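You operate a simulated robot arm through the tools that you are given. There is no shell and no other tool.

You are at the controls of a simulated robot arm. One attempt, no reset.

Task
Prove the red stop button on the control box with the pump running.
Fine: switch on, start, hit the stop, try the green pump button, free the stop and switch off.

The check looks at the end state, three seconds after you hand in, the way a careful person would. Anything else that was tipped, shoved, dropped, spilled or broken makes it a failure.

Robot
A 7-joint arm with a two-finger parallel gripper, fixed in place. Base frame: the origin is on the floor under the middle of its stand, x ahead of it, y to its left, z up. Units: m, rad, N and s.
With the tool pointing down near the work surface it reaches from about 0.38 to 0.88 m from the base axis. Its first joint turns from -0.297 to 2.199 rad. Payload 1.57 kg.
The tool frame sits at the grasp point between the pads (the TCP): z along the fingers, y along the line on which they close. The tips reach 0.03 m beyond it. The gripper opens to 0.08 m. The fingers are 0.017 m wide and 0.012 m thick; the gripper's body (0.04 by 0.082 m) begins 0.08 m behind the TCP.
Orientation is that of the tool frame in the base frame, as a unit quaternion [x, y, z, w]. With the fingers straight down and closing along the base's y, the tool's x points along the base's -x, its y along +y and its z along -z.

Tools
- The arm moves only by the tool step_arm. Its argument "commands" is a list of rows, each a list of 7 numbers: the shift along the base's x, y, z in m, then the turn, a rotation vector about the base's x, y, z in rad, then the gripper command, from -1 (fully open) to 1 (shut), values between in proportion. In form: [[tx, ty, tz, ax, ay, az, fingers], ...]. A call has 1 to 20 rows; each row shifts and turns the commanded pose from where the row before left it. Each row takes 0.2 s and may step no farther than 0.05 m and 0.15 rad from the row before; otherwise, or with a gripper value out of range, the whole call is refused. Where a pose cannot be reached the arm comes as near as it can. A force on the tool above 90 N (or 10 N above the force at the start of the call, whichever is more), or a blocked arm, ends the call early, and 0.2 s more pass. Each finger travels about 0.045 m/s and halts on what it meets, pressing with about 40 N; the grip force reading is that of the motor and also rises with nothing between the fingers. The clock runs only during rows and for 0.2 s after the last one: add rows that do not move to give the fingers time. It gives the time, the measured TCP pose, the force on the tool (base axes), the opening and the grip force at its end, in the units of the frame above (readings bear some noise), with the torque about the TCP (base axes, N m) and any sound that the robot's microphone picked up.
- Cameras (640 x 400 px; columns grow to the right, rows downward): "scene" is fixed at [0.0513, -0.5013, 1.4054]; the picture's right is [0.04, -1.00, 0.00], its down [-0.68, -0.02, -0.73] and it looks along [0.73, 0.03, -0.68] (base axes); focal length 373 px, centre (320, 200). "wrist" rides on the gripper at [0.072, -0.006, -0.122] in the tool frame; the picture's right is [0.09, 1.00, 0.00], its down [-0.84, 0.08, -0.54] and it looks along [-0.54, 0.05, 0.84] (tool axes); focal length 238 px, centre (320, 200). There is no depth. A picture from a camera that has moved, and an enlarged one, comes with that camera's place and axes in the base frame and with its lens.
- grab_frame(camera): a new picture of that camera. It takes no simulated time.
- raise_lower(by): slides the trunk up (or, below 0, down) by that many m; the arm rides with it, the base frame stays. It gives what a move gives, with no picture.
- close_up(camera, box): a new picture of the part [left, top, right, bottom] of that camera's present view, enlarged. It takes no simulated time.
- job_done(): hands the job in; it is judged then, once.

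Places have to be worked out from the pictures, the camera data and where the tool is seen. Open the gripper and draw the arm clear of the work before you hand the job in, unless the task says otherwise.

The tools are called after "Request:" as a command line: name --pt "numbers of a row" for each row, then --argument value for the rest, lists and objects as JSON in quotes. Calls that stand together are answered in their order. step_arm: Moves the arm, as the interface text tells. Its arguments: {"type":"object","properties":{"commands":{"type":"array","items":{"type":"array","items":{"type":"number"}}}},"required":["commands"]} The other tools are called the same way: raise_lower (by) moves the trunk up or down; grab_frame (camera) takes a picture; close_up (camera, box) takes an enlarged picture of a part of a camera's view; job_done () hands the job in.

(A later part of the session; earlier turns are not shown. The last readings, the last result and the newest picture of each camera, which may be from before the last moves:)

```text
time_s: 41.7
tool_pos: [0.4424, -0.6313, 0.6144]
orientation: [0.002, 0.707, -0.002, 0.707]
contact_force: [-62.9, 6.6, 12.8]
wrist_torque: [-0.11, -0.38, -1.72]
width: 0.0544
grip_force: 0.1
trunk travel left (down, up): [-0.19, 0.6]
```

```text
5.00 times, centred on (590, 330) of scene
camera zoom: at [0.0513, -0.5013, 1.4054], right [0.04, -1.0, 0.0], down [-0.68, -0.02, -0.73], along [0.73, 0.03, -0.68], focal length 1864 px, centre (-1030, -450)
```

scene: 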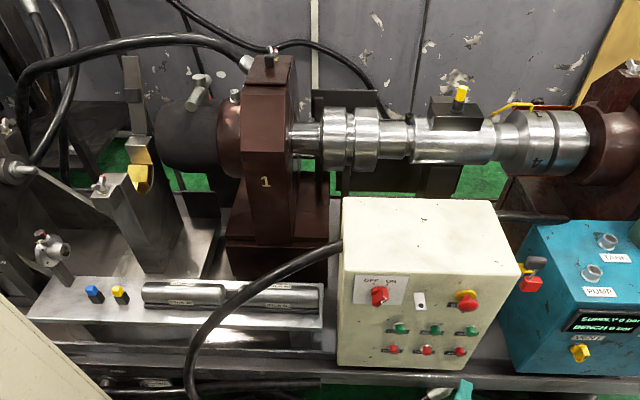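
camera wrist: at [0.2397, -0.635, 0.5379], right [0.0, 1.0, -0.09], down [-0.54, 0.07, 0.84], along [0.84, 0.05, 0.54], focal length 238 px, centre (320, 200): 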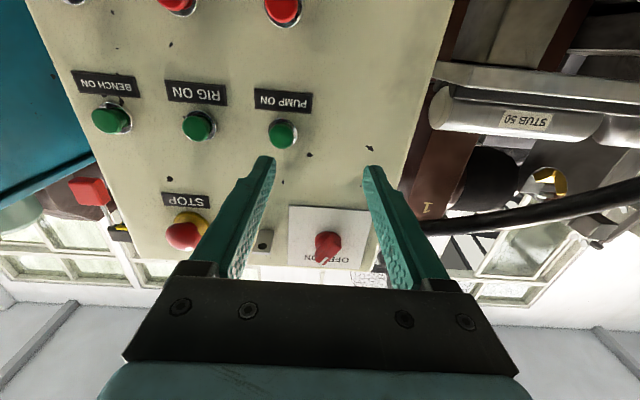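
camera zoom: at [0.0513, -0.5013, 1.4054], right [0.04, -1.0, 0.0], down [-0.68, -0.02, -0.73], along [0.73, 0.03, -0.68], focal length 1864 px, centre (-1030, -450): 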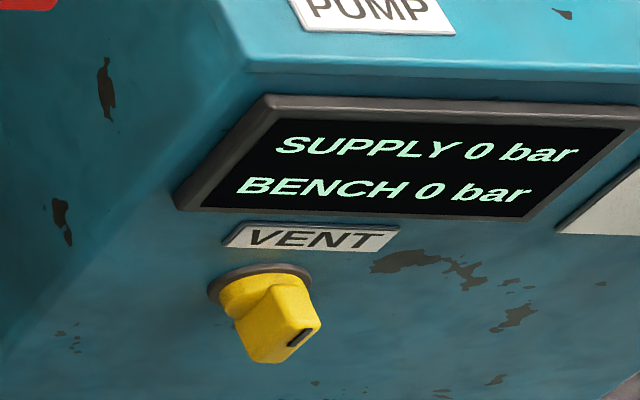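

The stop is the same (TCP x≈0.442, 63 N), so the button really was at its full travel each time. I'll back off and take a close look at the stop button, in case it is already latched in.

Request:
step_arm --pt "-0.01 0 0 0 0 0 -0.5" --pt "-0.03 0 0 0 0 0 -0.5" --pt "-0.04 -0.01 0.01 0 0 0 -0.5" --pt "-0.02 -0.03 0.03 0 0 0 -0.5" --pt "0 -0.035 0.03 0 0 0 -0.5" --pt "0 -0.035 0.03 0 0 0 -0.5" --pt "0 -0.03 0.02 0 0 0 -0.5" --pt "0 0 0 0 0 0 -0.5"

Request:
grab_frame --camera "wrist"

Request:
close_up --camera "scene" --box '[540, 290, 640, 370]'

```text
time_s: 43.5
tool_pos: [0.3464, -0.7705, 0.7325]
orientation: [0.001, 0.707, 0.001, 0.707]
contact_force: [0.2, -0.3, 0.0]
wrist_torque: [-0.01, -0.05, 0.02]
width: 0.06
grip_force: 0.2
trunk travel left (down, up): [-0.19, 0.6]
```

```text
taken
camera wrist: at [0.2247, -0.7767, 0.6604], right [0.0, 1.0, -0.09], down [-0.54, 0.07, 0.84], along [0.84, 0.05, 0.54], focal length 238 px, centre (320, 200)
```

wrist: 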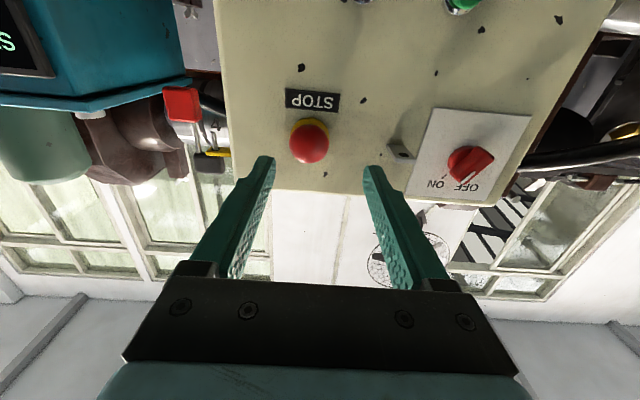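

```text
5.00 times, centred on (590, 330) of scene
camera zoom: at [0.0513, -0.5013, 1.4054], right [0.04, -1.0, 0.0], down [-0.68, -0.02, -0.73], along [0.73, 0.03, -0.68], focal length 1864 px, centre (-1030, -450)
```

zoom: 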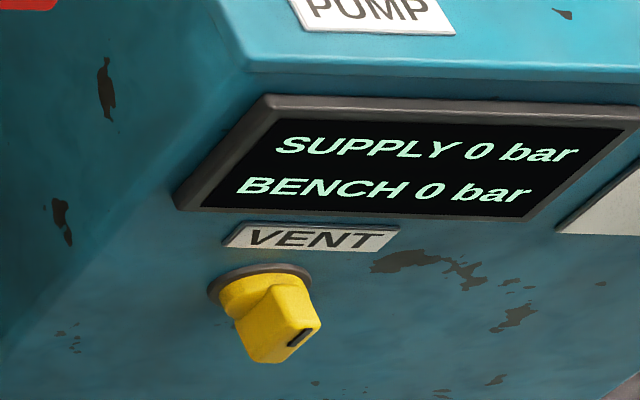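

There is another piece of display text at the left edge of this view; zooming on it and on the stop.

Request:
close_up --camera "wrist" --box '[0, 0, 120, 100]'

Request:
close_up --camera "wrist" --box '[250, 70, 370, 190]'

```text
4.00 times, centred on (60, 50) of wrist
camera zoom: at [0.2247, -0.7767, 0.6604], right [0.0, 1.0, -0.09], down [-0.54, 0.07, 0.84], along [0.84, 0.05, 0.54], focal length 953 px, centre (1360, 800)
```

zoom: 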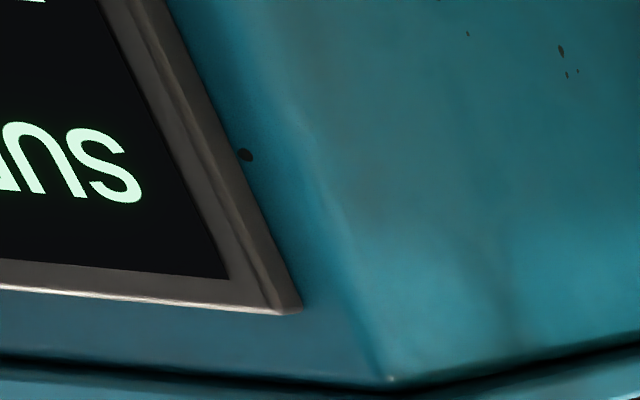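

```text
3.33 times, centred on (310, 130) of wrist
camera zoom: at [0.2247, -0.7767, 0.6604], right [0.0, 1.0, -0.09], down [-0.54, 0.07, 0.84], along [0.84, 0.05, 0.54], focal length 794 px, centre (353, 433)
```

zoom: 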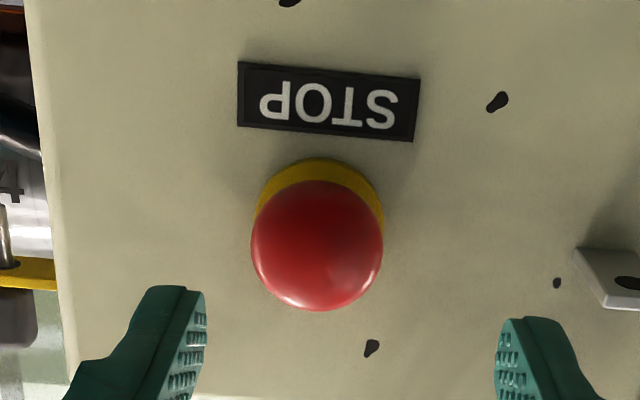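

The stop head stands ~15 mm clear of its collar, consistent with it being out (free). Let me double check the switch pointer against the ON tick from this angle.

Request:
close_up --camera "wrist" --box '[390, 100, 540, 210]'

Request:
close_up --camera "scene" --box '[355, 270, 405, 310]'

```text
3.64 times, centred on (465, 155) of wrist
camera zoom: at [0.2247, -0.7767, 0.6604], right [0.0, 1.0, -0.09], down [-0.54, 0.07, 0.84], along [0.84, 0.05, 0.54], focal length 867 px, centre (-207, 364)
```

zoom: 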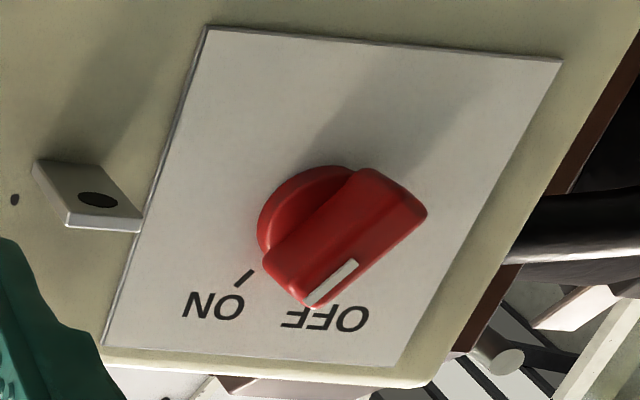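

```text
10.00 times, centred on (380, 290) of scene
camera zoom: at [0.0513, -0.5013, 1.4054], right [0.04, -1.0, 0.0], down [-0.68, -0.02, -0.73], along [0.73, 0.03, -0.68], focal length 3727 px, centre (-280, -700)
```

zoom: 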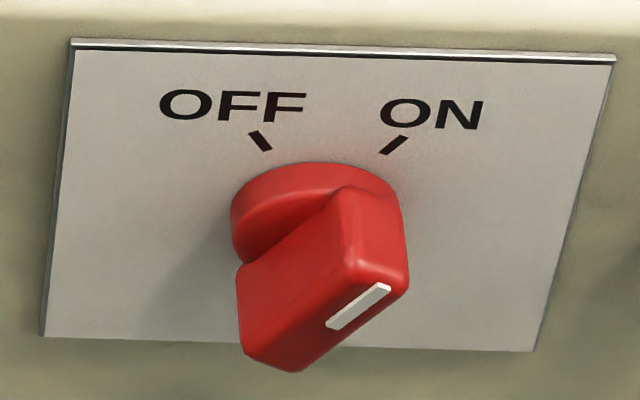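

The pointer matches the ON tick. Both remaining possibilities call for the same next step: hit the stop and watch its travel, force and sound. Stop axis measured at (y -0.780, z 0.745), head front x≈0.452; closing the fingers and lining up in front.

Request:
step_arm --pt "0 -0.009 0.0125 0 0 0 0.5" --pt "0.02 0 0 0 0 0 1" --pt "0.02 0 0 0 0 0 1" --pt "0.02 0 0 0 0 0 1" --pt "0 0 0 0 0 0 1"

Request:
close_up --camera "wrist" --box '[230, 60, 410, 190]'

Request:
close_up --camera "scene" --box '[420, 280, 500, 340]'

```text
time_s: 44.7
tool_pos: [0.4069, -0.7774, 0.7479]
orientation: [0.0, 0.707, 0.001, 0.707]
contact_force: [0.6, 0.9, 0.4]
wrist_torque: [0.0, -0.01, 0.01]
width: 0.0004
grip_force: 21.1
trunk travel left (down, up): [-0.19, 0.6]
```

```text
3.08 times, centred on (320, 125) of wrist
camera zoom: at [0.2843, -0.7838, 0.6742], right [0.0, 1.0, -0.09], down [-0.54, 0.07, 0.84], along [0.84, 0.05, 0.54], focal length 733 px, centre (320, 431)
```

zoom: 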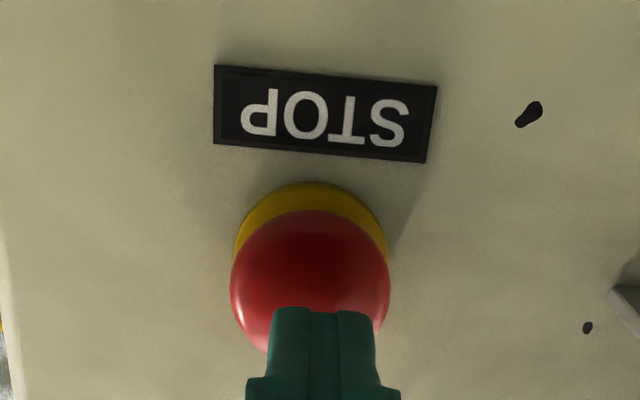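

```text
6.67 times, centred on (460, 310) of scene
camera zoom: at [0.0513, -0.5013, 1.4054], right [0.04, -1.0, 0.0], down [-0.68, -0.02, -0.73], along [0.73, 0.03, -0.68], focal length 2485 px, centre (-613, -533)
```

zoom: 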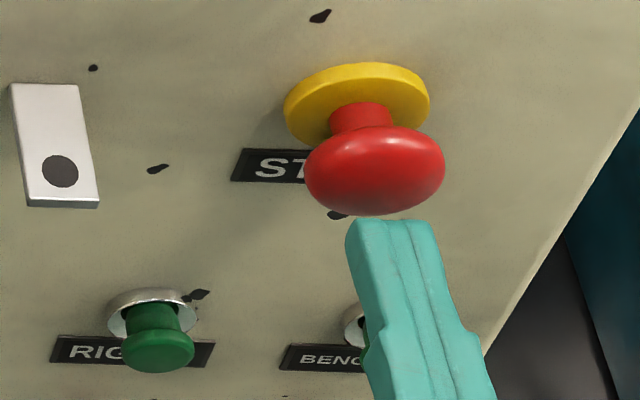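

Shift 3 mm right and 3 mm down to centre on the head, then push in measured steps.

Request:
step_arm --pt "0.005 -0.003 -0.003 0 0 0 1" --pt "0.006 0 0 0 0 0 1" --pt "0.004 0 0 0 0 0 1" --pt "0.003 0 0 0 0 0 1"

Request:
close_up --camera "scene" --box '[420, 280, 500, 340]'

```text
time_s: 45.7
tool_pos: [0.4241, -0.7794, 0.7439]
orientation: [0.0, 0.708, 0.002, 0.707]
contact_force: [-2.9, -0.3, 1.7]
wrist_torque: [-0.03, -0.02, -0.05]
width: 0.0003
grip_force: 21.2
trunk travel left (down, up): [-0.19, 0.6]
```

```text
6.67 times, centred on (460, 310) of scene
camera zoom: at [0.0513, -0.5013, 1.4054], right [0.04, -1.0, 0.0], down [-0.68, -0.02, -0.73], along [0.73, 0.03, -0.68], focal length 2485 px, centre (-613, -533)
```

zoom: 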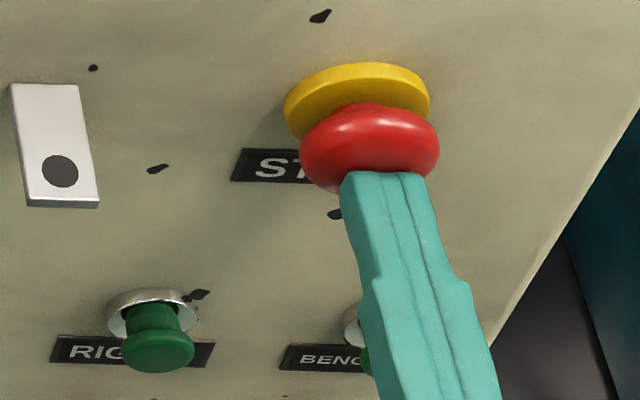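

The head is moving in with light force, so it had been free. Pushing on to the end of travel so it latches.

Request:
step_arm --pt "0.003 0 0 0 0 0 1" --pt "0.003 0 0 0 0 0 1" --pt "0 0 0 0 0 0 1"

Request:
close_up --camera "scene" --box '[420, 280, 500, 340]'

```text
time_s: 46.5
tool_pos: [0.4268, -0.7805, 0.7444]
orientation: [0.0, 0.708, 0.001, 0.707]
contact_force: [-42.5, 18.7, -1.8]
wrist_torque: [-0.01, 0.01, 0.55]
width: 0.0
grip_force: 22.0
trunk travel left (down, up): [-0.19, 0.6]
```

```text
6.67 times, centred on (460, 310) of scene
camera zoom: at [0.0513, -0.5013, 1.4054], right [0.04, -1.0, 0.0], down [-0.68, -0.02, -0.73], along [0.73, 0.03, -0.68], focal length 2485 px, centre (-613, -533)
```

zoom: 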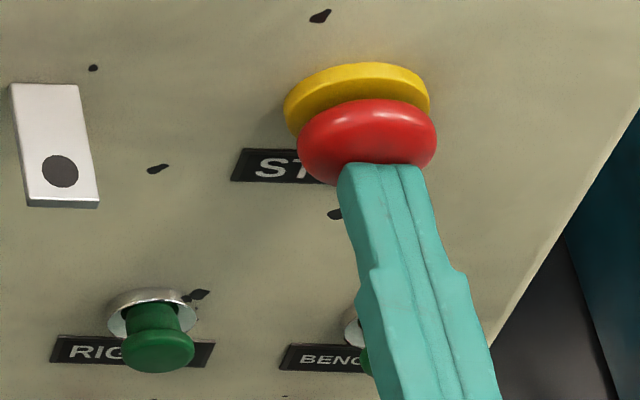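

The stop bottomed out at TCP x≈0.427 (42 N). Backing off to see whether it stays in.

Request:
step_arm --pt "-0.01 0 0 0 0 0 1" --pt "-0.03 0 0 0 0 0 1" --pt "-0.03 0 0 0 0 0 1" --pt "0 0 0 0 0 0 1"

Request:
close_up --camera "scene" --box '[420, 280, 500, 340]'

Request:
close_up --camera "scene" --box '[540, 290, 640, 370]'

Request:
grab_frame --camera "wrist"

```text
time_s: 47.5
tool_pos: [0.3607, -0.7803, 0.7437]
orientation: [-0.001, 0.707, 0.001, 0.707]
contact_force: [0.1, 0.3, 0.0]
wrist_torque: [-0.03, -0.01, 0.03]
width: 0.0
grip_force: 21.2
trunk travel left (down, up): [-0.19, 0.6]
```

```text
6.67 times, centred on (460, 310) of scene
camera zoom: at [0.0513, -0.5013, 1.4054], right [0.04, -1.0, 0.0], down [-0.68, -0.02, -0.73], along [0.73, 0.03, -0.68], focal length 2485 px, centre (-613, -533)
```

zoom: 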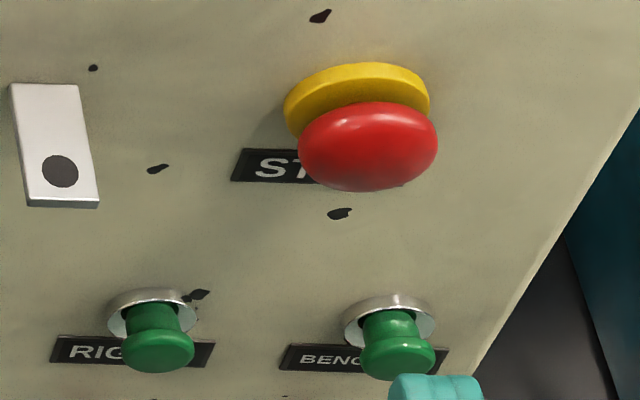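

```text
5.00 times, centred on (590, 330) of scene
camera zoom: at [0.0513, -0.5013, 1.4054], right [0.04, -1.0, 0.0], down [-0.68, -0.02, -0.73], along [0.73, 0.03, -0.68], focal length 1864 px, centre (-1030, -450)
```

zoom: 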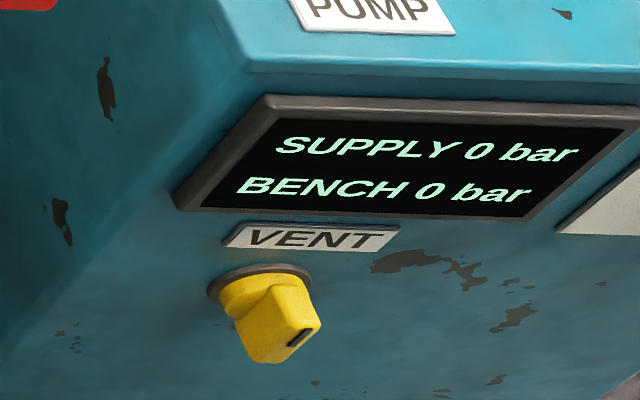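

```text
taken
camera wrist: at [0.2391, -0.7859, 0.67], right [0.0, 1.0, -0.09], down [-0.54, 0.07, 0.84], along [0.84, 0.05, 0.54], focal length 238 px, centre (320, 200)
```

wrist: 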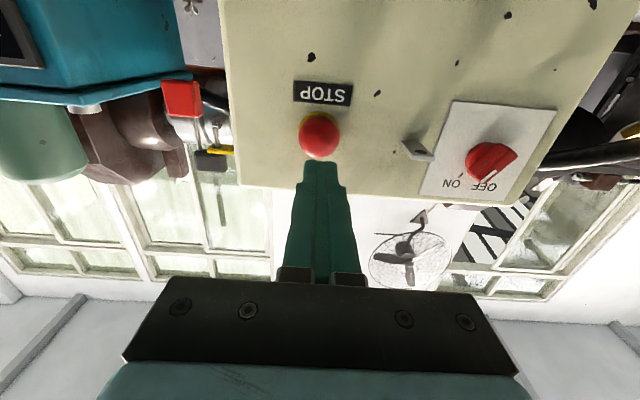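

The stop latched in, proving it was free beforehand. Next is the "try" press of PUMP ON with the stop latched: moving the closed fingers back in front of it.

Request:
step_arm --pt "0 0.029 -0.032 0 0 0 1" --pt "0 0.029 -0.032 0 0 0 1" --pt "0 0.029 -0.032 0 0 0 1" --pt "0 0.028 -0.033 0 0 0 1" --pt "0.03 0 0 0 0 0 1" --pt "0.03 0 0 0 0 0 1" --pt "0 0 0 0 0 0 1"

Request:
close_up --camera "wrist" --box '[240, 60, 400, 180]'

Request:
close_up --camera "scene" --box '[360, 290, 500, 370]'

```text
time_s: 49.1
tool_pos: [0.4223, -0.6656, 0.617]
orientation: [0.0, 0.707, 0.001, 0.707]
contact_force: [0.2, 0.1, 0.0]
wrist_torque: [0.0, -0.03, -0.03]
width: 0.0002
grip_force: 21.4
trunk travel left (down, up): [-0.19, 0.6]
```

```text
3.33 times, centred on (320, 120) of wrist
camera zoom: at [0.2998, -0.6721, 0.5443], right [0.0, 1.0, -0.09], down [-0.54, 0.07, 0.84], along [0.84, 0.05, 0.54], focal length 794 px, centre (320, 467)
```

zoom: 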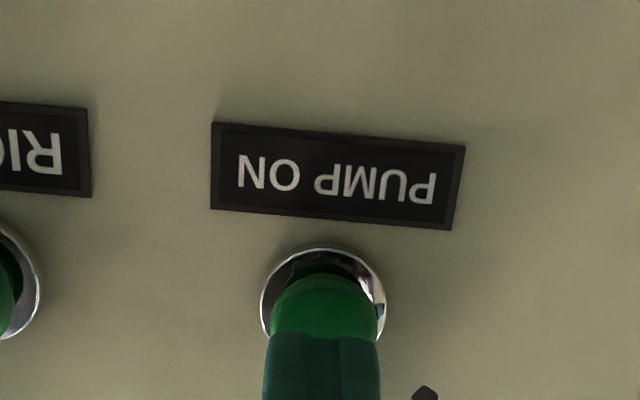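

```text
4.57 times, centred on (430, 330) of scene
camera zoom: at [0.0513, -0.5013, 1.4054], right [0.04, -1.0, 0.0], down [-0.68, -0.02, -0.73], along [0.73, 0.03, -0.68], focal length 1704 px, centre (-183, -394)
```

zoom: 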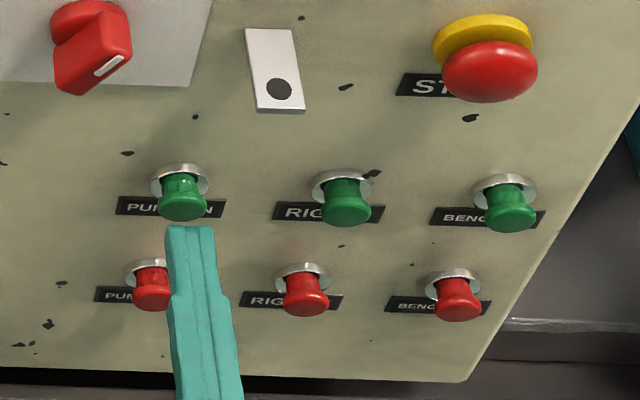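

Stop is visibly in and the poker is centred on PUMP ON. Pressing it fully with the stop latched.

Request:
step_arm --pt "0.008 0.001 -0.001 0 0 0 1" --pt "0.006 0 0 0 0 0 1" --pt "0.004 0 0 0 0 0 1" --pt "0.003 0 0 0 0 0 1" --pt "0 0 0 0 0 0 1"

Request:
close_up --camera "scene" --box '[360, 290, 500, 370]'

Request:
close_up --camera "scene" --box '[540, 290, 640, 370]'

```text
time_s: 50.3
tool_pos: [0.4402, -0.6651, 0.6155]
orientation: [0.0, 0.707, 0.0, 0.707]
contact_force: [-15.7, 4.4, 2.3]
wrist_torque: [-0.09, -0.09, 0.09]
width: 0.0
grip_force: 21.1
trunk travel left (down, up): [-0.19, 0.6]
```

```text
4.57 times, centred on (430, 330) of scene
camera zoom: at [0.0513, -0.5013, 1.4054], right [0.04, -1.0, 0.0], down [-0.68, -0.02, -0.73], along [0.73, 0.03, -0.68], focal length 1704 px, centre (-183, -394)
```

zoom: 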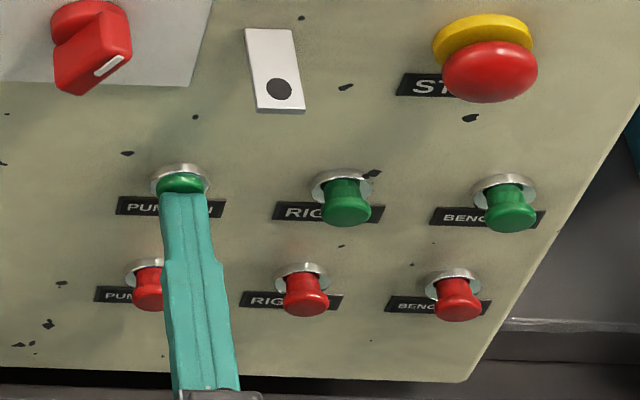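

```text
5.00 times, centred on (590, 330) of scene
camera zoom: at [0.0513, -0.5013, 1.4054], right [0.04, -1.0, 0.0], down [-0.68, -0.02, -0.73], along [0.73, 0.03, -0.68], focal length 1864 px, centre (-1030, -450)
```

zoom: 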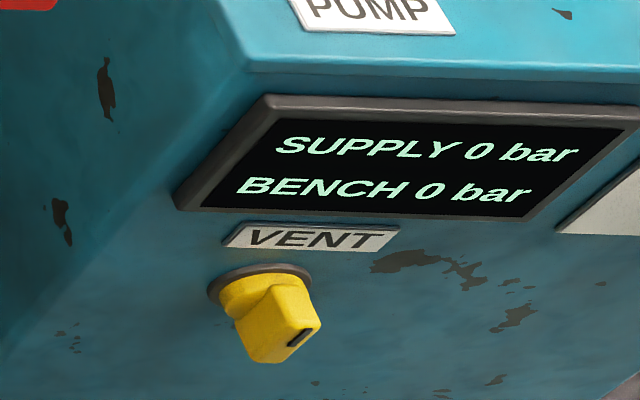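

PUMP ON was pressed fully with the stop latched and nothing changed. Now retract and go to the stop with open fingers, pre-rolled about -0.45 rad so I can twist it clockwise.

Request:
step_arm --pt "-0.01 0 0 0 0 0 1" --pt "-0.03 0 0 0 0 0 1" --pt "-0.04 0 0 0 0 0 1" --pt "0 -0.028 0.032 -0.09 0 0 0" --pt "0 -0.028 0.032 -0.09 0 0 -1" --pt "0 -0.029 0.032 -0.09 0 0 -1" --pt "0 -0.03 0.033 -0.09 0 0 -1" --pt "0 0 0 -0.09 0 0 -1" --pt "0 0 0 0 0 0 -1"

Request:
grab_frame --camera "wrist"

Request:
close_up --camera "scene" --box '[360, 270, 520, 380]'

```text
time_s: 52.3
tool_pos: [0.3629, -0.7804, 0.7446]
orientation: [-0.158, 0.69, -0.156, 0.689]
contact_force: [-0.4, 0.0, -0.9]
wrist_torque: [0.01, 0.0, 0.0]
width: 0.0799
grip_force: 0.0
trunk travel left (down, up): [-0.19, 0.6]
```

```text
taken
camera wrist: at [0.2405, -0.8171, 0.6819], right [0.0, 0.86, -0.52], down [-0.54, 0.43, 0.72], along [0.84, 0.28, 0.46], focal length 238 px, centre (320, 200)
```

wrist: 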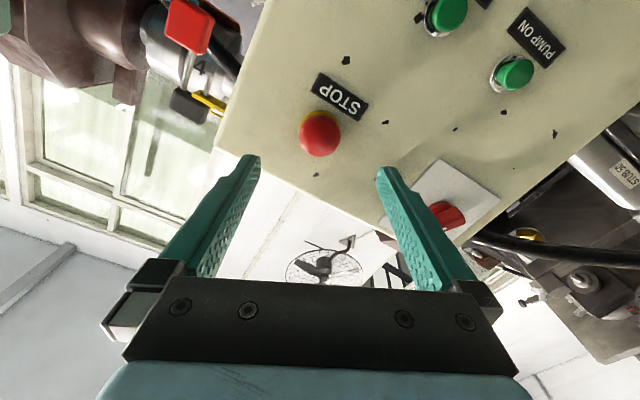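

```text
3.64 times, centred on (440, 325) of scene
camera zoom: at [0.0513, -0.5013, 1.4054], right [0.04, -1.0, 0.0], down [-0.68, -0.02, -0.73], along [0.73, 0.03, -0.68], focal length 1355 px, centre (-116, -254)
```

zoom: 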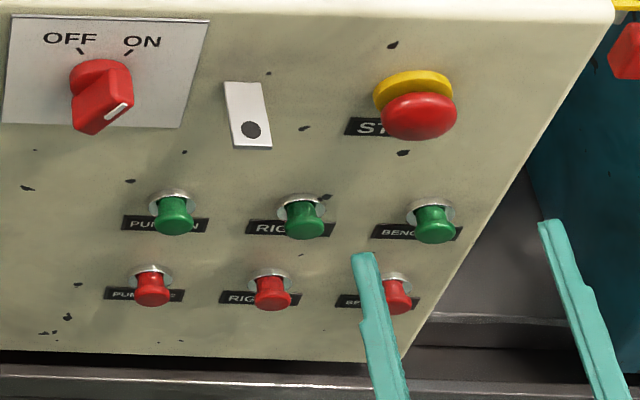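

Head is centred between the open fingers. Advancing around the head (tips to x≈0.47) with nothing in the fingers' path.

Request:
step_arm --pt "0.03 0 0 0 0 0 -1" --pt "0.03 0 0 0 0 0 -1" --pt "0.016 0 0 0 0 0 -1" --pt "0 0 0 0 0 0 -0.5" --pt "0 0 0 0 0 0 -0.3"

Request:
close_up --camera "wrist" --box '[220, 60, 420, 200]'

Request:
close_up --camera "scene" --box '[420, 270, 520, 340]'

```text
time_s: 53.5
tool_pos: [0.4411, -0.7804, 0.7422]
orientation: [-0.159, 0.69, -0.156, 0.689]
contact_force: [0.0, -0.4, 0.3]
wrist_torque: [0.0, 0.01, -0.01]
width: 0.052
grip_force: 0.2
trunk travel left (down, up): [-0.19, 0.6]
```

```text
2.86 times, centred on (320, 130) of wrist
camera zoom: at [0.318, -0.816, 0.679], right [0.0, 0.86, -0.51], down [-0.54, 0.43, 0.72], along [0.84, 0.28, 0.46], focal length 681 px, centre (320, 400)
```

zoom: 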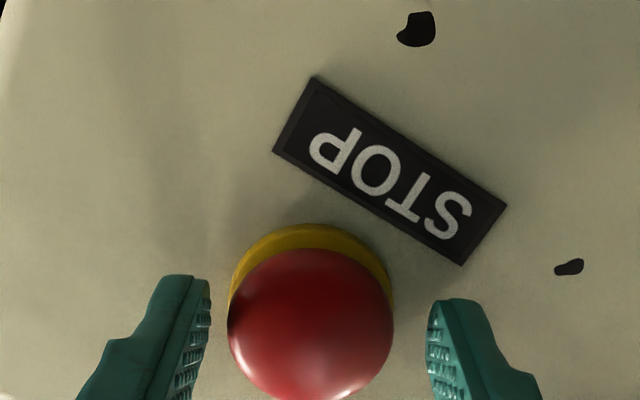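

```text
5.71 times, centred on (470, 305) of scene
camera zoom: at [0.0513, -0.5013, 1.4054], right [0.04, -1.0, 0.0], down [-0.68, -0.02, -0.73], along [0.73, 0.03, -0.68], focal length 2130 px, centre (-537, -400)
```

zoom: 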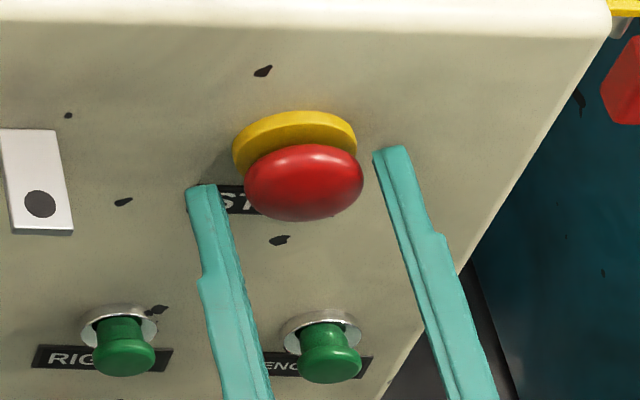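

Fingers straddle the head nearly symmetrically. A 1.5 mm centring shift, then close to grip it.

Request:
step_arm --pt "0 -0.0013 0.0015 0 0 0 -0.2" --pt "0 0 0 0 0 0 0.5" --pt "0 0 0 0 0 0 1" --pt "0 0 0 0 0 0 1"

Request:
close_up --camera "wrist" --box '[220, 60, 420, 200]'

Request:
close_up --camera "scene" --box '[420, 270, 520, 340]'

```text
time_s: 54.5
tool_pos: [0.4398, -0.7804, 0.7444]
orientation: [-0.159, 0.69, -0.156, 0.689]
contact_force: [-2.1, 6.5, -2.5]
wrist_torque: [0.08, 0.04, -0.08]
width: 0.039
grip_force: 35.6
trunk travel left (down, up): [-0.19, 0.6]
```

```text
2.86 times, centred on (320, 130) of wrist
camera zoom: at [0.3172, -0.8176, 0.6809], right [0.0, 0.86, -0.51], down [-0.54, 0.43, 0.72], along [0.84, 0.28, 0.46], focal length 681 px, centre (320, 400)
```

zoom: 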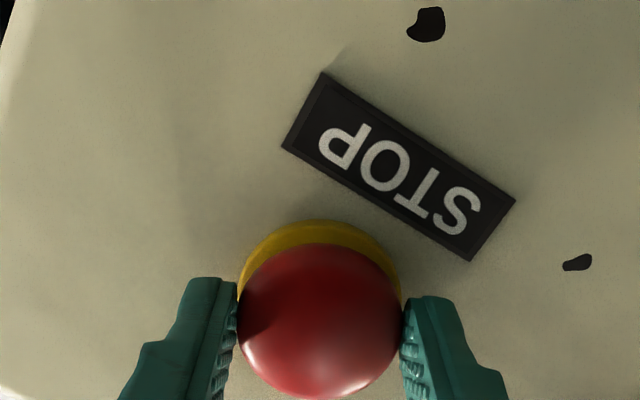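

```text
5.71 times, centred on (470, 305) of scene
camera zoom: at [0.0513, -0.5013, 1.4054], right [0.04, -1.0, 0.0], down [-0.68, -0.02, -0.73], along [0.73, 0.03, -0.68], focal length 2130 px, centre (-537, -400)
```

zoom: 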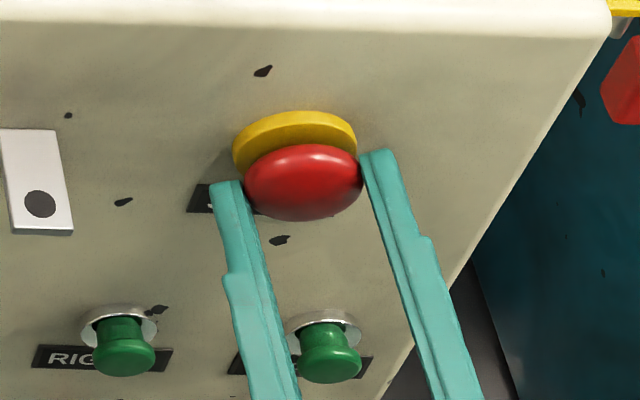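

Gripped at 39 mm, 36 N. Twisting clockwise in steps, watching torque and whether the head springs out.

Request:
step_arm --pt "0 0 0 0.1 0 0 1" --pt "0 0 0 0.1 0 0 1" --pt "0 0 0 0.1 0 0 1" --pt "0 0 0 0.1 0 0 1"

Request:
close_up --camera "scene" --box '[420, 270, 520, 340]'

```text
time_s: 55.5
tool_pos: [0.4389, -0.7798, 0.7438]
orientation: [-0.018, 0.707, -0.015, 0.707]
contact_force: [0.2, 12.0, -4.9]
wrist_torque: [-0.65, 0.03, 0.06]
width: 0.0391
grip_force: 44.5
trunk travel left (down, up): [-0.19, 0.6]
```

```text
5.71 times, centred on (470, 305) of scene
camera zoom: at [0.0513, -0.5013, 1.4054], right [0.04, -1.0, 0.0], down [-0.68, -0.02, -0.73], along [0.73, 0.03, -0.68], focal length 2130 px, centre (-537, -400)
```

zoom: 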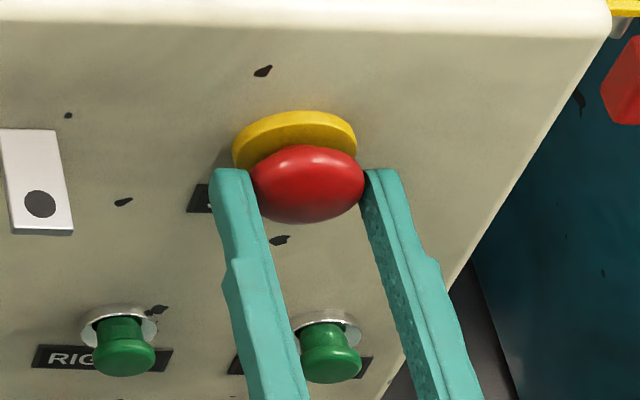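

A reaction of 0.65 N·m suggests the fingers are slipping on a head that doesn't turn. Trying a gentle straight pull instead.

Request:
step_arm --pt "-0.003 0 0 0 0 0 1" --pt "-0.003 0 0 0 0 0 1" --pt "-0.003 0 0 0 0 0 1"

Request:
close_up --camera "scene" --box '[420, 270, 520, 340]'

Request:
close_up --camera "wrist" --box '[220, 60, 420, 200]'

```text
time_s: 56.3
tool_pos: [0.4325, -0.7802, 0.7439]
orientation: [-0.02, 0.707, -0.015, 0.706]
contact_force: [7.7, 19.8, -9.2]
wrist_torque: [-0.21, 0.02, 0.11]
width: 0.0388
grip_force: 44.2
trunk travel left (down, up): [-0.19, 0.6]
```

```text
5.71 times, centred on (470, 305) of scene
camera zoom: at [0.0513, -0.5013, 1.4054], right [0.04, -1.0, 0.0], down [-0.68, -0.02, -0.73], along [0.73, 0.03, -0.68], focal length 2130 px, centre (-537, -400)
```

zoom: 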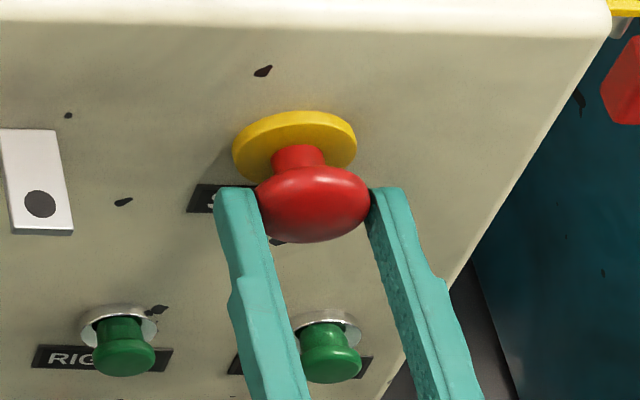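

```text
2.86 times, centred on (320, 130) of wrist
camera zoom: at [0.3086, -0.7907, 0.6713], right [-0.01, 0.99, -0.14], down [-0.54, 0.11, 0.83], along [0.84, 0.08, 0.54], focal length 681 px, centre (320, 400)
```

zoom: 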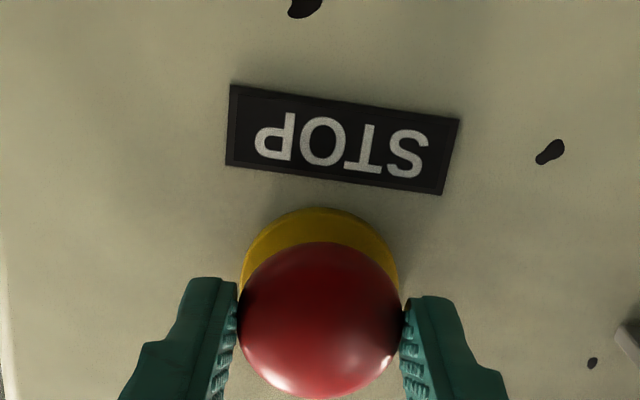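

The head came out with the hand (neck visible again). Opening the fingers and backing away to confirm it stays out.

Request:
step_arm --pt "0 0 0 0 0 0 0" --pt "0 0 0 0 0 0 -0.7" --pt "0 0 0 0 0 0 -0.7" --pt "-0.03 0 0 0 0 0 -0.7" --pt "-0.03 0 0 0 0 0 -0.7" --pt "0 0 0 0 0 0 -0.7"

Request:
close_up --camera "scene" --box '[420, 280, 500, 340]'

Request:
close_up --camera "scene" --box '[540, 290, 640, 370]'

Request:
grab_frame --camera "wrist"

```text
time_s: 57.7
tool_pos: [0.3686, -0.7834, 0.743]
orientation: [-0.019, 0.707, -0.016, 0.707]
contact_force: [0.3, -0.3, 1.1]
wrist_torque: [0.02, 0.0, 0.01]
width: 0.0681
grip_force: 0.1
trunk travel left (down, up): [-0.19, 0.6]
```

```text
6.67 times, centred on (460, 310) of scene
camera zoom: at [0.0513, -0.5013, 1.4054], right [0.04, -1.0, 0.0], down [-0.68, -0.02, -0.73], along [0.73, 0.03, -0.68], focal length 2485 px, centre (-613, -533)
```

zoom: 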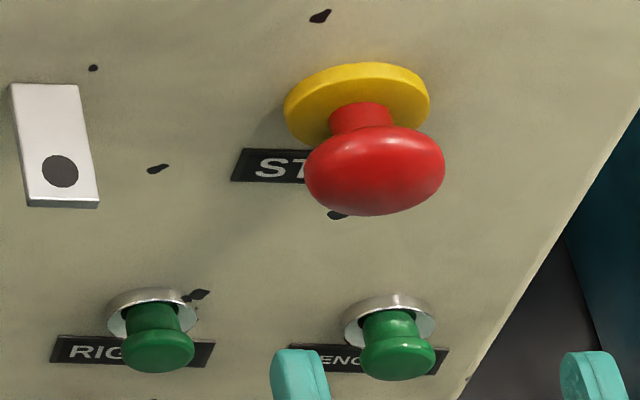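

```text
5.00 times, centred on (590, 330) of scene
camera zoom: at [0.0513, -0.5013, 1.4054], right [0.04, -1.0, 0.0], down [-0.68, -0.02, -0.73], along [0.73, 0.03, -0.68], focal length 1864 px, centre (-1030, -450)
```

zoom: 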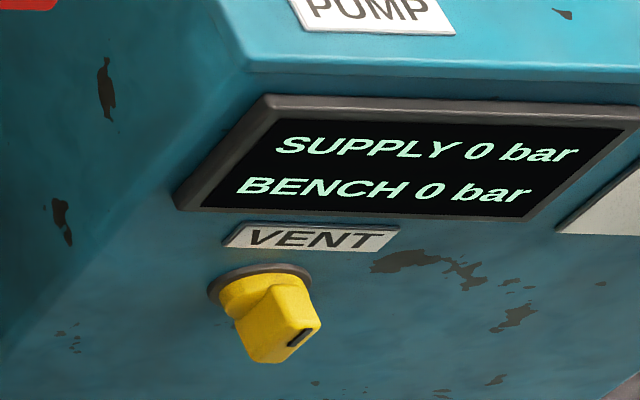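

```text
taken
camera wrist: at [0.2465, -0.7935, 0.6702], right [0.0, 0.99, -0.14], down [-0.54, 0.12, 0.83], along [0.84, 0.08, 0.54], focal length 238 px, centre (320, 200)
```

wrist: 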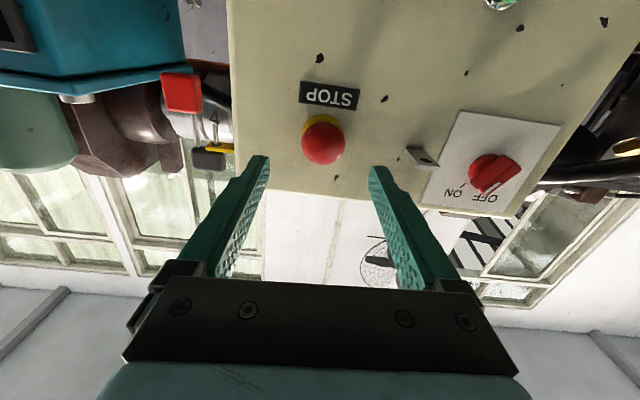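

The stop is free and looks exactly as at the start; display unchanged. Before switching off I want to be sure the switch really was fully ON, so I'll go to the knob and grip it at its ON angle, then test for any remaining clockwise travel.

Request:
step_arm --pt "0 0.036 0.002 0.114 0 0 -0.7" --pt "0 0.036 0.002 0.114 0 0 -0.7" --pt "0 0.036 0.002 0.114 0 0 -0.7" --pt "0 0.036 0.003 0.114 0 0 -0.7" --pt "0 0.034 0.003 0.114 0 0 -0.7" --pt "0 0 0 0 0 0 -0.7"

Request:
grab_frame --camera "wrist"

Request:
close_up --camera "wrist" --box '[240, 60, 400, 180]'

```text
time_s: 59.1
tool_pos: [0.3704, -0.6012, 0.7551]
orientation: [0.182, 0.683, 0.183, 0.683]
contact_force: [0.6, 0.0, 0.5]
wrist_torque: [0.01, 0.02, 0.01]
width: 0.0681
grip_force: 0.0
trunk travel left (down, up): [-0.19, 0.6]
```

```text
taken
camera wrist: at [0.2477, -0.5708, 0.689], right [0.0, 0.91, 0.42], down [-0.54, -0.35, 0.76], along [0.84, -0.22, 0.49], focal length 238 px, centre (320, 200)
```

wrist: 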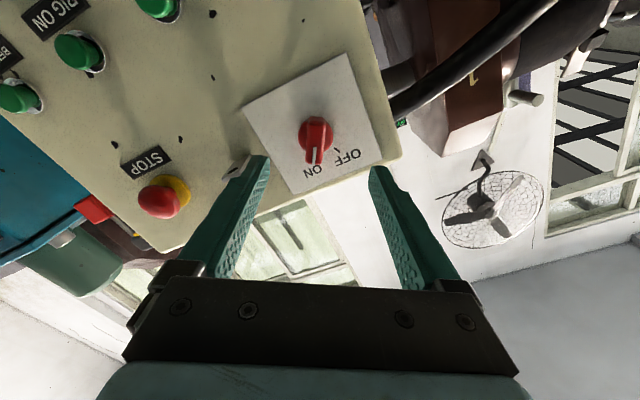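

```text
3.33 times, centred on (320, 120) of wrist
camera zoom: at [0.2477, -0.5708, 0.689], right [0.0, 0.91, 0.42], down [-0.54, -0.35, 0.76], along [0.84, -0.22, 0.49], focal length 794 px, centre (320, 467)
```

zoom: 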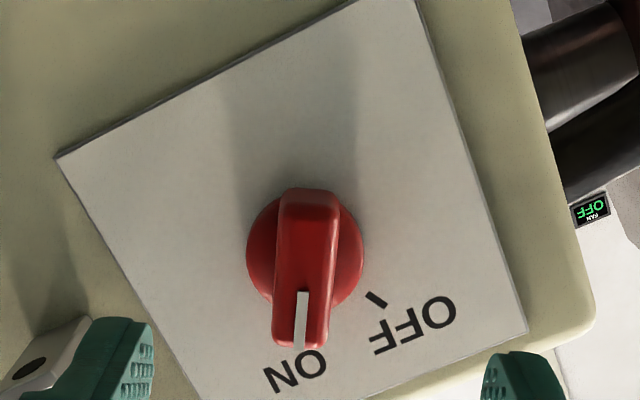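

There's a lit sign on the back wall ("FAN / OFF") that I hadn't noticed. I'll zoom in, since there may be status signs for the pump too.

Request:
close_up --camera "wrist" --box '[370, 100, 430, 140]'

Request:
close_up --camera "wrist" --box '[400, 60, 640, 240]'

Request:
close_up --camera "scene" --box '[180, 0, 460, 140]'

```text
10.00 times, centred on (400, 120) of wrist
camera zoom: at [0.2477, -0.5708, 0.689], right [0.0, 0.91, 0.42], down [-0.54, -0.35, 0.76], along [0.84, -0.22, 0.49], focal length 2384 px, centre (-480, 1000)
```

zoom: 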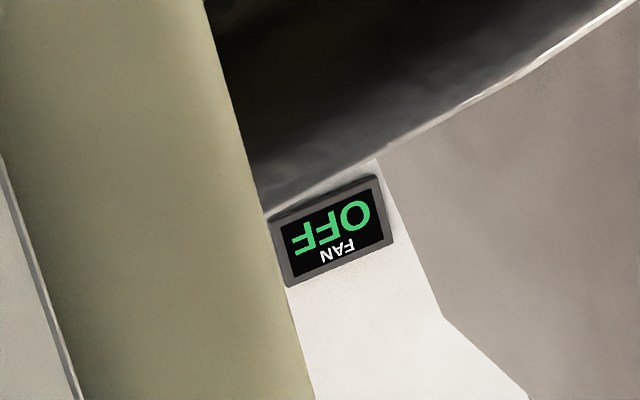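

```text
2.22 times, centred on (520, 150) of wrist
camera zoom: at [0.2477, -0.5708, 0.689], right [0.0, 0.91, 0.42], down [-0.54, -0.35, 0.76], along [0.84, -0.22, 0.49], focal length 530 px, centre (-124, 311)
```

zoom: 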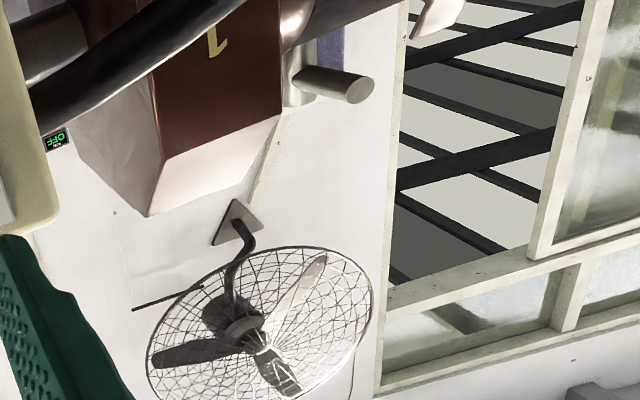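

```text
2.29 times, centred on (320, 70) of scene
camera zoom: at [0.0513, -0.5013, 1.4054], right [0.04, -1.0, 0.0], down [-0.68, -0.02, -0.73], along [0.73, 0.03, -0.68], focal length 852 px, centre (320, 497)
```

zoom: 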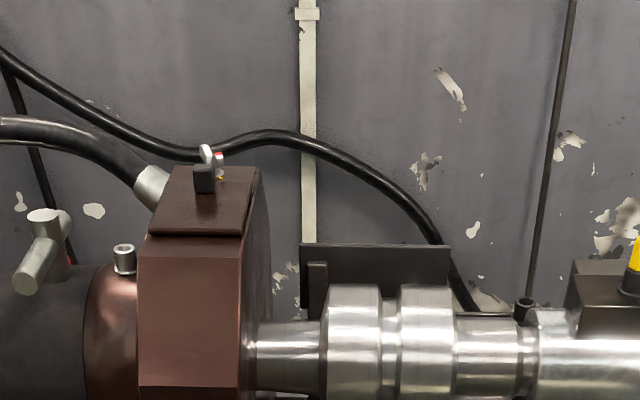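

That sign is only for the wall fan. Earlier I glimpsed two dark panels on the back wall; I'll raise the trunk a bit to read them in case they show the pump status.

Request:
step_arm --pt "-0.03 0 0 -0.13 0 0 -0.7" --pt "-0.03 0 0 -0.13 0 0 -0.7" --pt "0 0 0 -0.13 0 0 -0.7" --pt "0 0 0 -0.13 0 0 -0.7"

Request:
raise_lower --by 0.2

Request:
grab_frame --camera "wrist"

Request:
close_up --camera "wrist" --box '[340, 90, 500, 190]'

```text
time_s: 60.1
tool_pos: [0.3095, -0.6031, 0.7574]
orientation: [-0.001, 0.708, 0.0, 0.706]
contact_force: [-0.4, -0.7, -0.4]
wrist_torque: [-0.02, 0.02, -0.04]
width: 0.068
grip_force: 0.0
trunk travel left (down, up): [-0.19, 0.6]
```

```text
time_s: 62.3
tool_pos: [0.3106, -0.6017, 0.9579]
orientation: [-0.001, 0.707, 0.002, 0.707]
contact_force: [-0.1, 1.6, -0.1]
wrist_torque: [0.01, 0.03, -0.01]
width: 0.0677
grip_force: 0.0
trunk travel left (down, up): [-0.39, 0.4]
```

```text
taken
camera wrist: at [0.1876, -0.6084, 0.8849], right [0.0, 1.0, -0.09], down [-0.54, 0.07, 0.84], along [0.84, 0.05, 0.54], focal length 238 px, centre (320, 200)
```

wrist: 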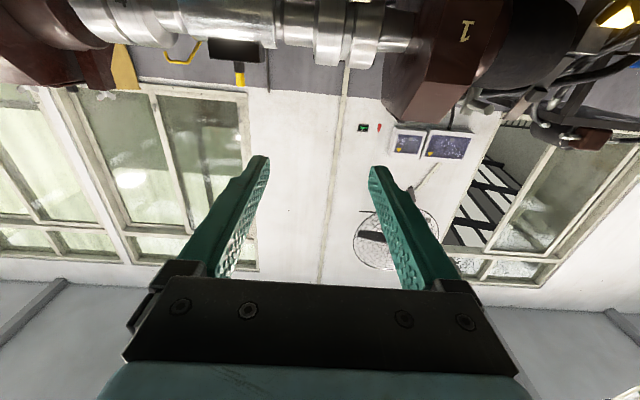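

```text
4.00 times, centred on (420, 140) of wrist
camera zoom: at [0.1876, -0.6084, 0.8849], right [0.0, 1.0, -0.09], down [-0.54, 0.07, 0.84], along [0.84, 0.05, 0.54], focal length 953 px, centre (-80, 440)
```

zoom: 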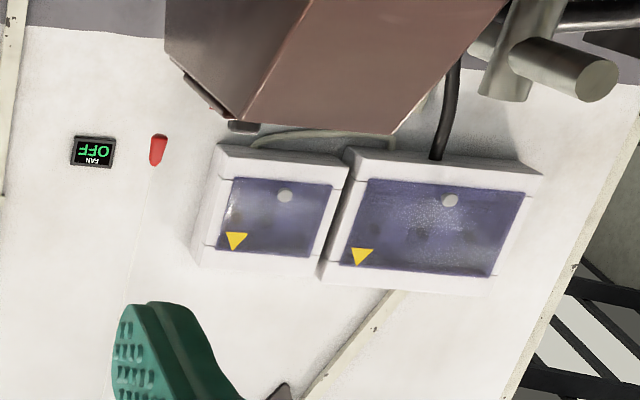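

Those are just breaker cabinets; no pump indicator there. I'll lower the trunk back and grip the knob at ON to test whether it has any more clockwise travel.

Request:
raise_lower --by -0.2

Request:
step_arm --pt "0.02 0 0 0.13 0 0 -0.7" --pt "0.03 0 0 0.13 0 0 -0.7" --pt "0.03 0 0 0.13 0 0 -0.7" --pt "0.01 -0.003 -0.001 0.13 0 0 -0.7" --pt "0 0 0 0 0 0 -0.7"

Request:
close_up --camera "wrist" --box '[220, 70, 420, 210]'

```text
time_s: 64.5
tool_pos: [0.3106, -0.6023, 0.7593]
orientation: [0.0, 0.708, 0.001, 0.707]
contact_force: [0.0, 0.9, -0.4]
wrist_torque: [-0.01, 0.0, 0.03]
width: 0.0681
grip_force: 0.1
trunk travel left (down, up): [-0.19, 0.6]
```

```text
time_s: 65.7
tool_pos: [0.3985, -0.607, 0.7567]
orientation: [0.182, 0.683, 0.184, 0.683]
contact_force: [0.3, -0.7, 0.6]
wrist_torque: [0.0, 0.01, -0.01]
width: 0.0678
grip_force: 0.0
trunk travel left (down, up): [-0.19, 0.6]
```

```text
2.86 times, centred on (320, 140) of wrist
camera zoom: at [0.2761, -0.5759, 0.6902], right [0.0, 0.91, 0.42], down [-0.54, -0.35, 0.76], along [0.84, -0.22, 0.49], focal length 681 px, centre (320, 371)
```

zoom: 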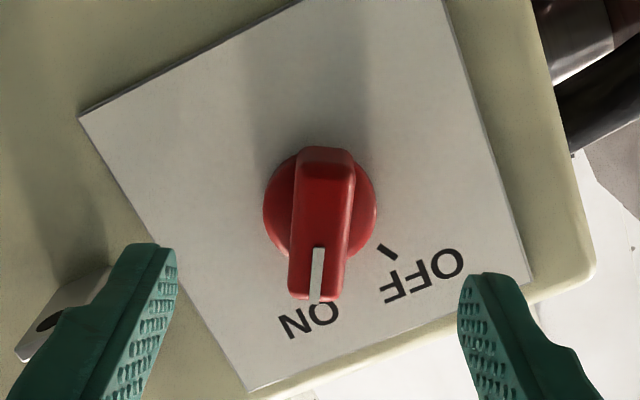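

The blade is aligned with the fingers at ~30° (ON). Advancing and gripping it.

Request:
step_arm --pt "0.02 0 0 0 0 0 -0.6" --pt "0.018 0 0 0 0 0 -0.3" --pt "0 0.001 0 0 0 0 0.3" --pt "0 0 0 0 0 0 1" --pt "0 0 0 0 0 0 1" --pt "0 0 0 0 0 0 1"

Request:
close_up --camera "scene" --box '[345, 265, 415, 315]'

```text
time_s: 67.0
tool_pos: [0.436, -0.6047, 0.7558]
orientation: [0.183, 0.683, 0.183, 0.683]
contact_force: [5.0, -11.8, -5.8]
wrist_torque: [-0.02, -0.15, -0.57]
width: 0.016
grip_force: 29.3
trunk travel left (down, up): [-0.19, 0.6]
```

```text
8.00 times, centred on (380, 290) of scene
camera zoom: at [0.0513, -0.5013, 1.4054], right [0.04, -1.0, 0.0], down [-0.68, -0.02, -0.73], along [0.73, 0.03, -0.68], focal length 2982 px, centre (-160, -520)
```

zoom: 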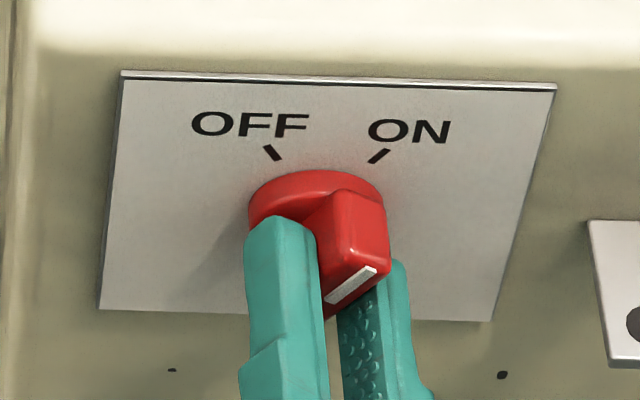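

Gripped. Testing for further clockwise travel with small turns.

Request:
step_arm --pt "0 0 0 0.03 0 0 1" --pt "0 0 0 0.03 0 0 1" --pt "0 0 0 0 0 0 1"

Request:
close_up --camera "scene" --box '[345, 265, 415, 315]'

```text
time_s: 67.8
tool_pos: [0.4369, -0.6054, 0.7556]
orientation: [0.203, 0.677, 0.203, 0.677]
contact_force: [-4.1, -20.5, -7.2]
wrist_torque: [-0.69, 0.3, -0.01]
width: 0.0161
grip_force: 31.3
trunk travel left (down, up): [-0.19, 0.6]
```

```text
8.00 times, centred on (380, 290) of scene
camera zoom: at [0.0513, -0.5013, 1.4054], right [0.04, -1.0, 0.0], down [-0.68, -0.02, -0.73], along [0.73, 0.03, -0.68], focal length 2982 px, centre (-160, -520)
```

zoom: 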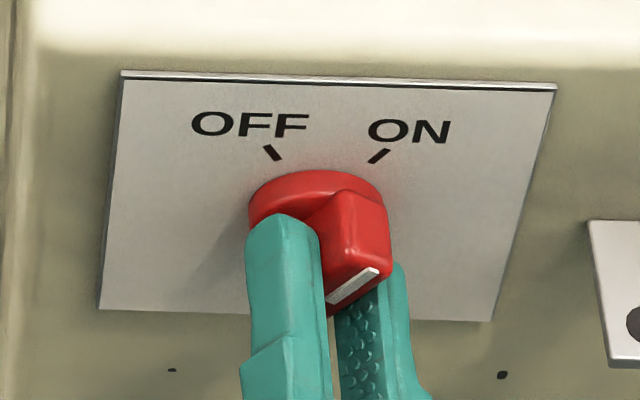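

The torque rises steeply (0.69 N·m) with no further travel, so the switch is at its true ON stop and the earlier start/stop/try sequence was done with power on. Now turning it back toward OFF, first half.

Request:
step_arm --pt "0 0 0 -0.06 0 0 1" --pt "0 0 0 -0.1 0 0 1" --pt "0 0 0 -0.1 0 0 1" --pt "0 0 0 -0.1 0 0 1" --pt "0 0 0 -0.1 0 0 1" --pt "0 0 0 -0.1 0 0 1"

Request:
close_up --camera "scene" --box '[345, 265, 415, 315]'

```text
time_s: 69.2
tool_pos: [0.4366, -0.6048, 0.757]
orientation: [0.006, 0.707, 0.008, 0.707]
contact_force: [-21.6, -12.4, -7.4]
wrist_torque: [0.0, 0.25, -0.68]
width: 0.0161
grip_force: 31.3
trunk travel left (down, up): [-0.19, 0.6]
```

```text
8.00 times, centred on (380, 290) of scene
camera zoom: at [0.0513, -0.5013, 1.4054], right [0.04, -1.0, 0.0], down [-0.68, -0.02, -0.73], along [0.73, 0.03, -0.68], focal length 2982 px, centre (-160, -520)
```

zoom: 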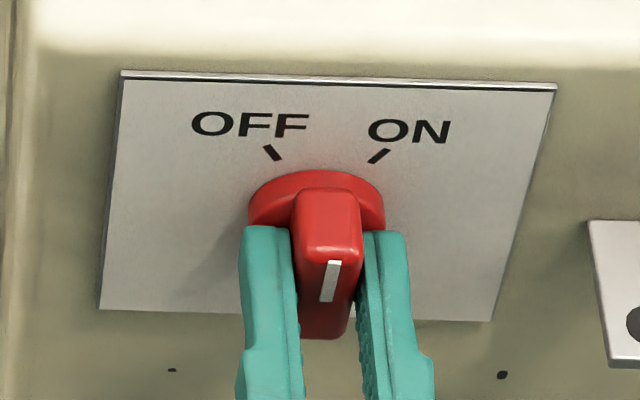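

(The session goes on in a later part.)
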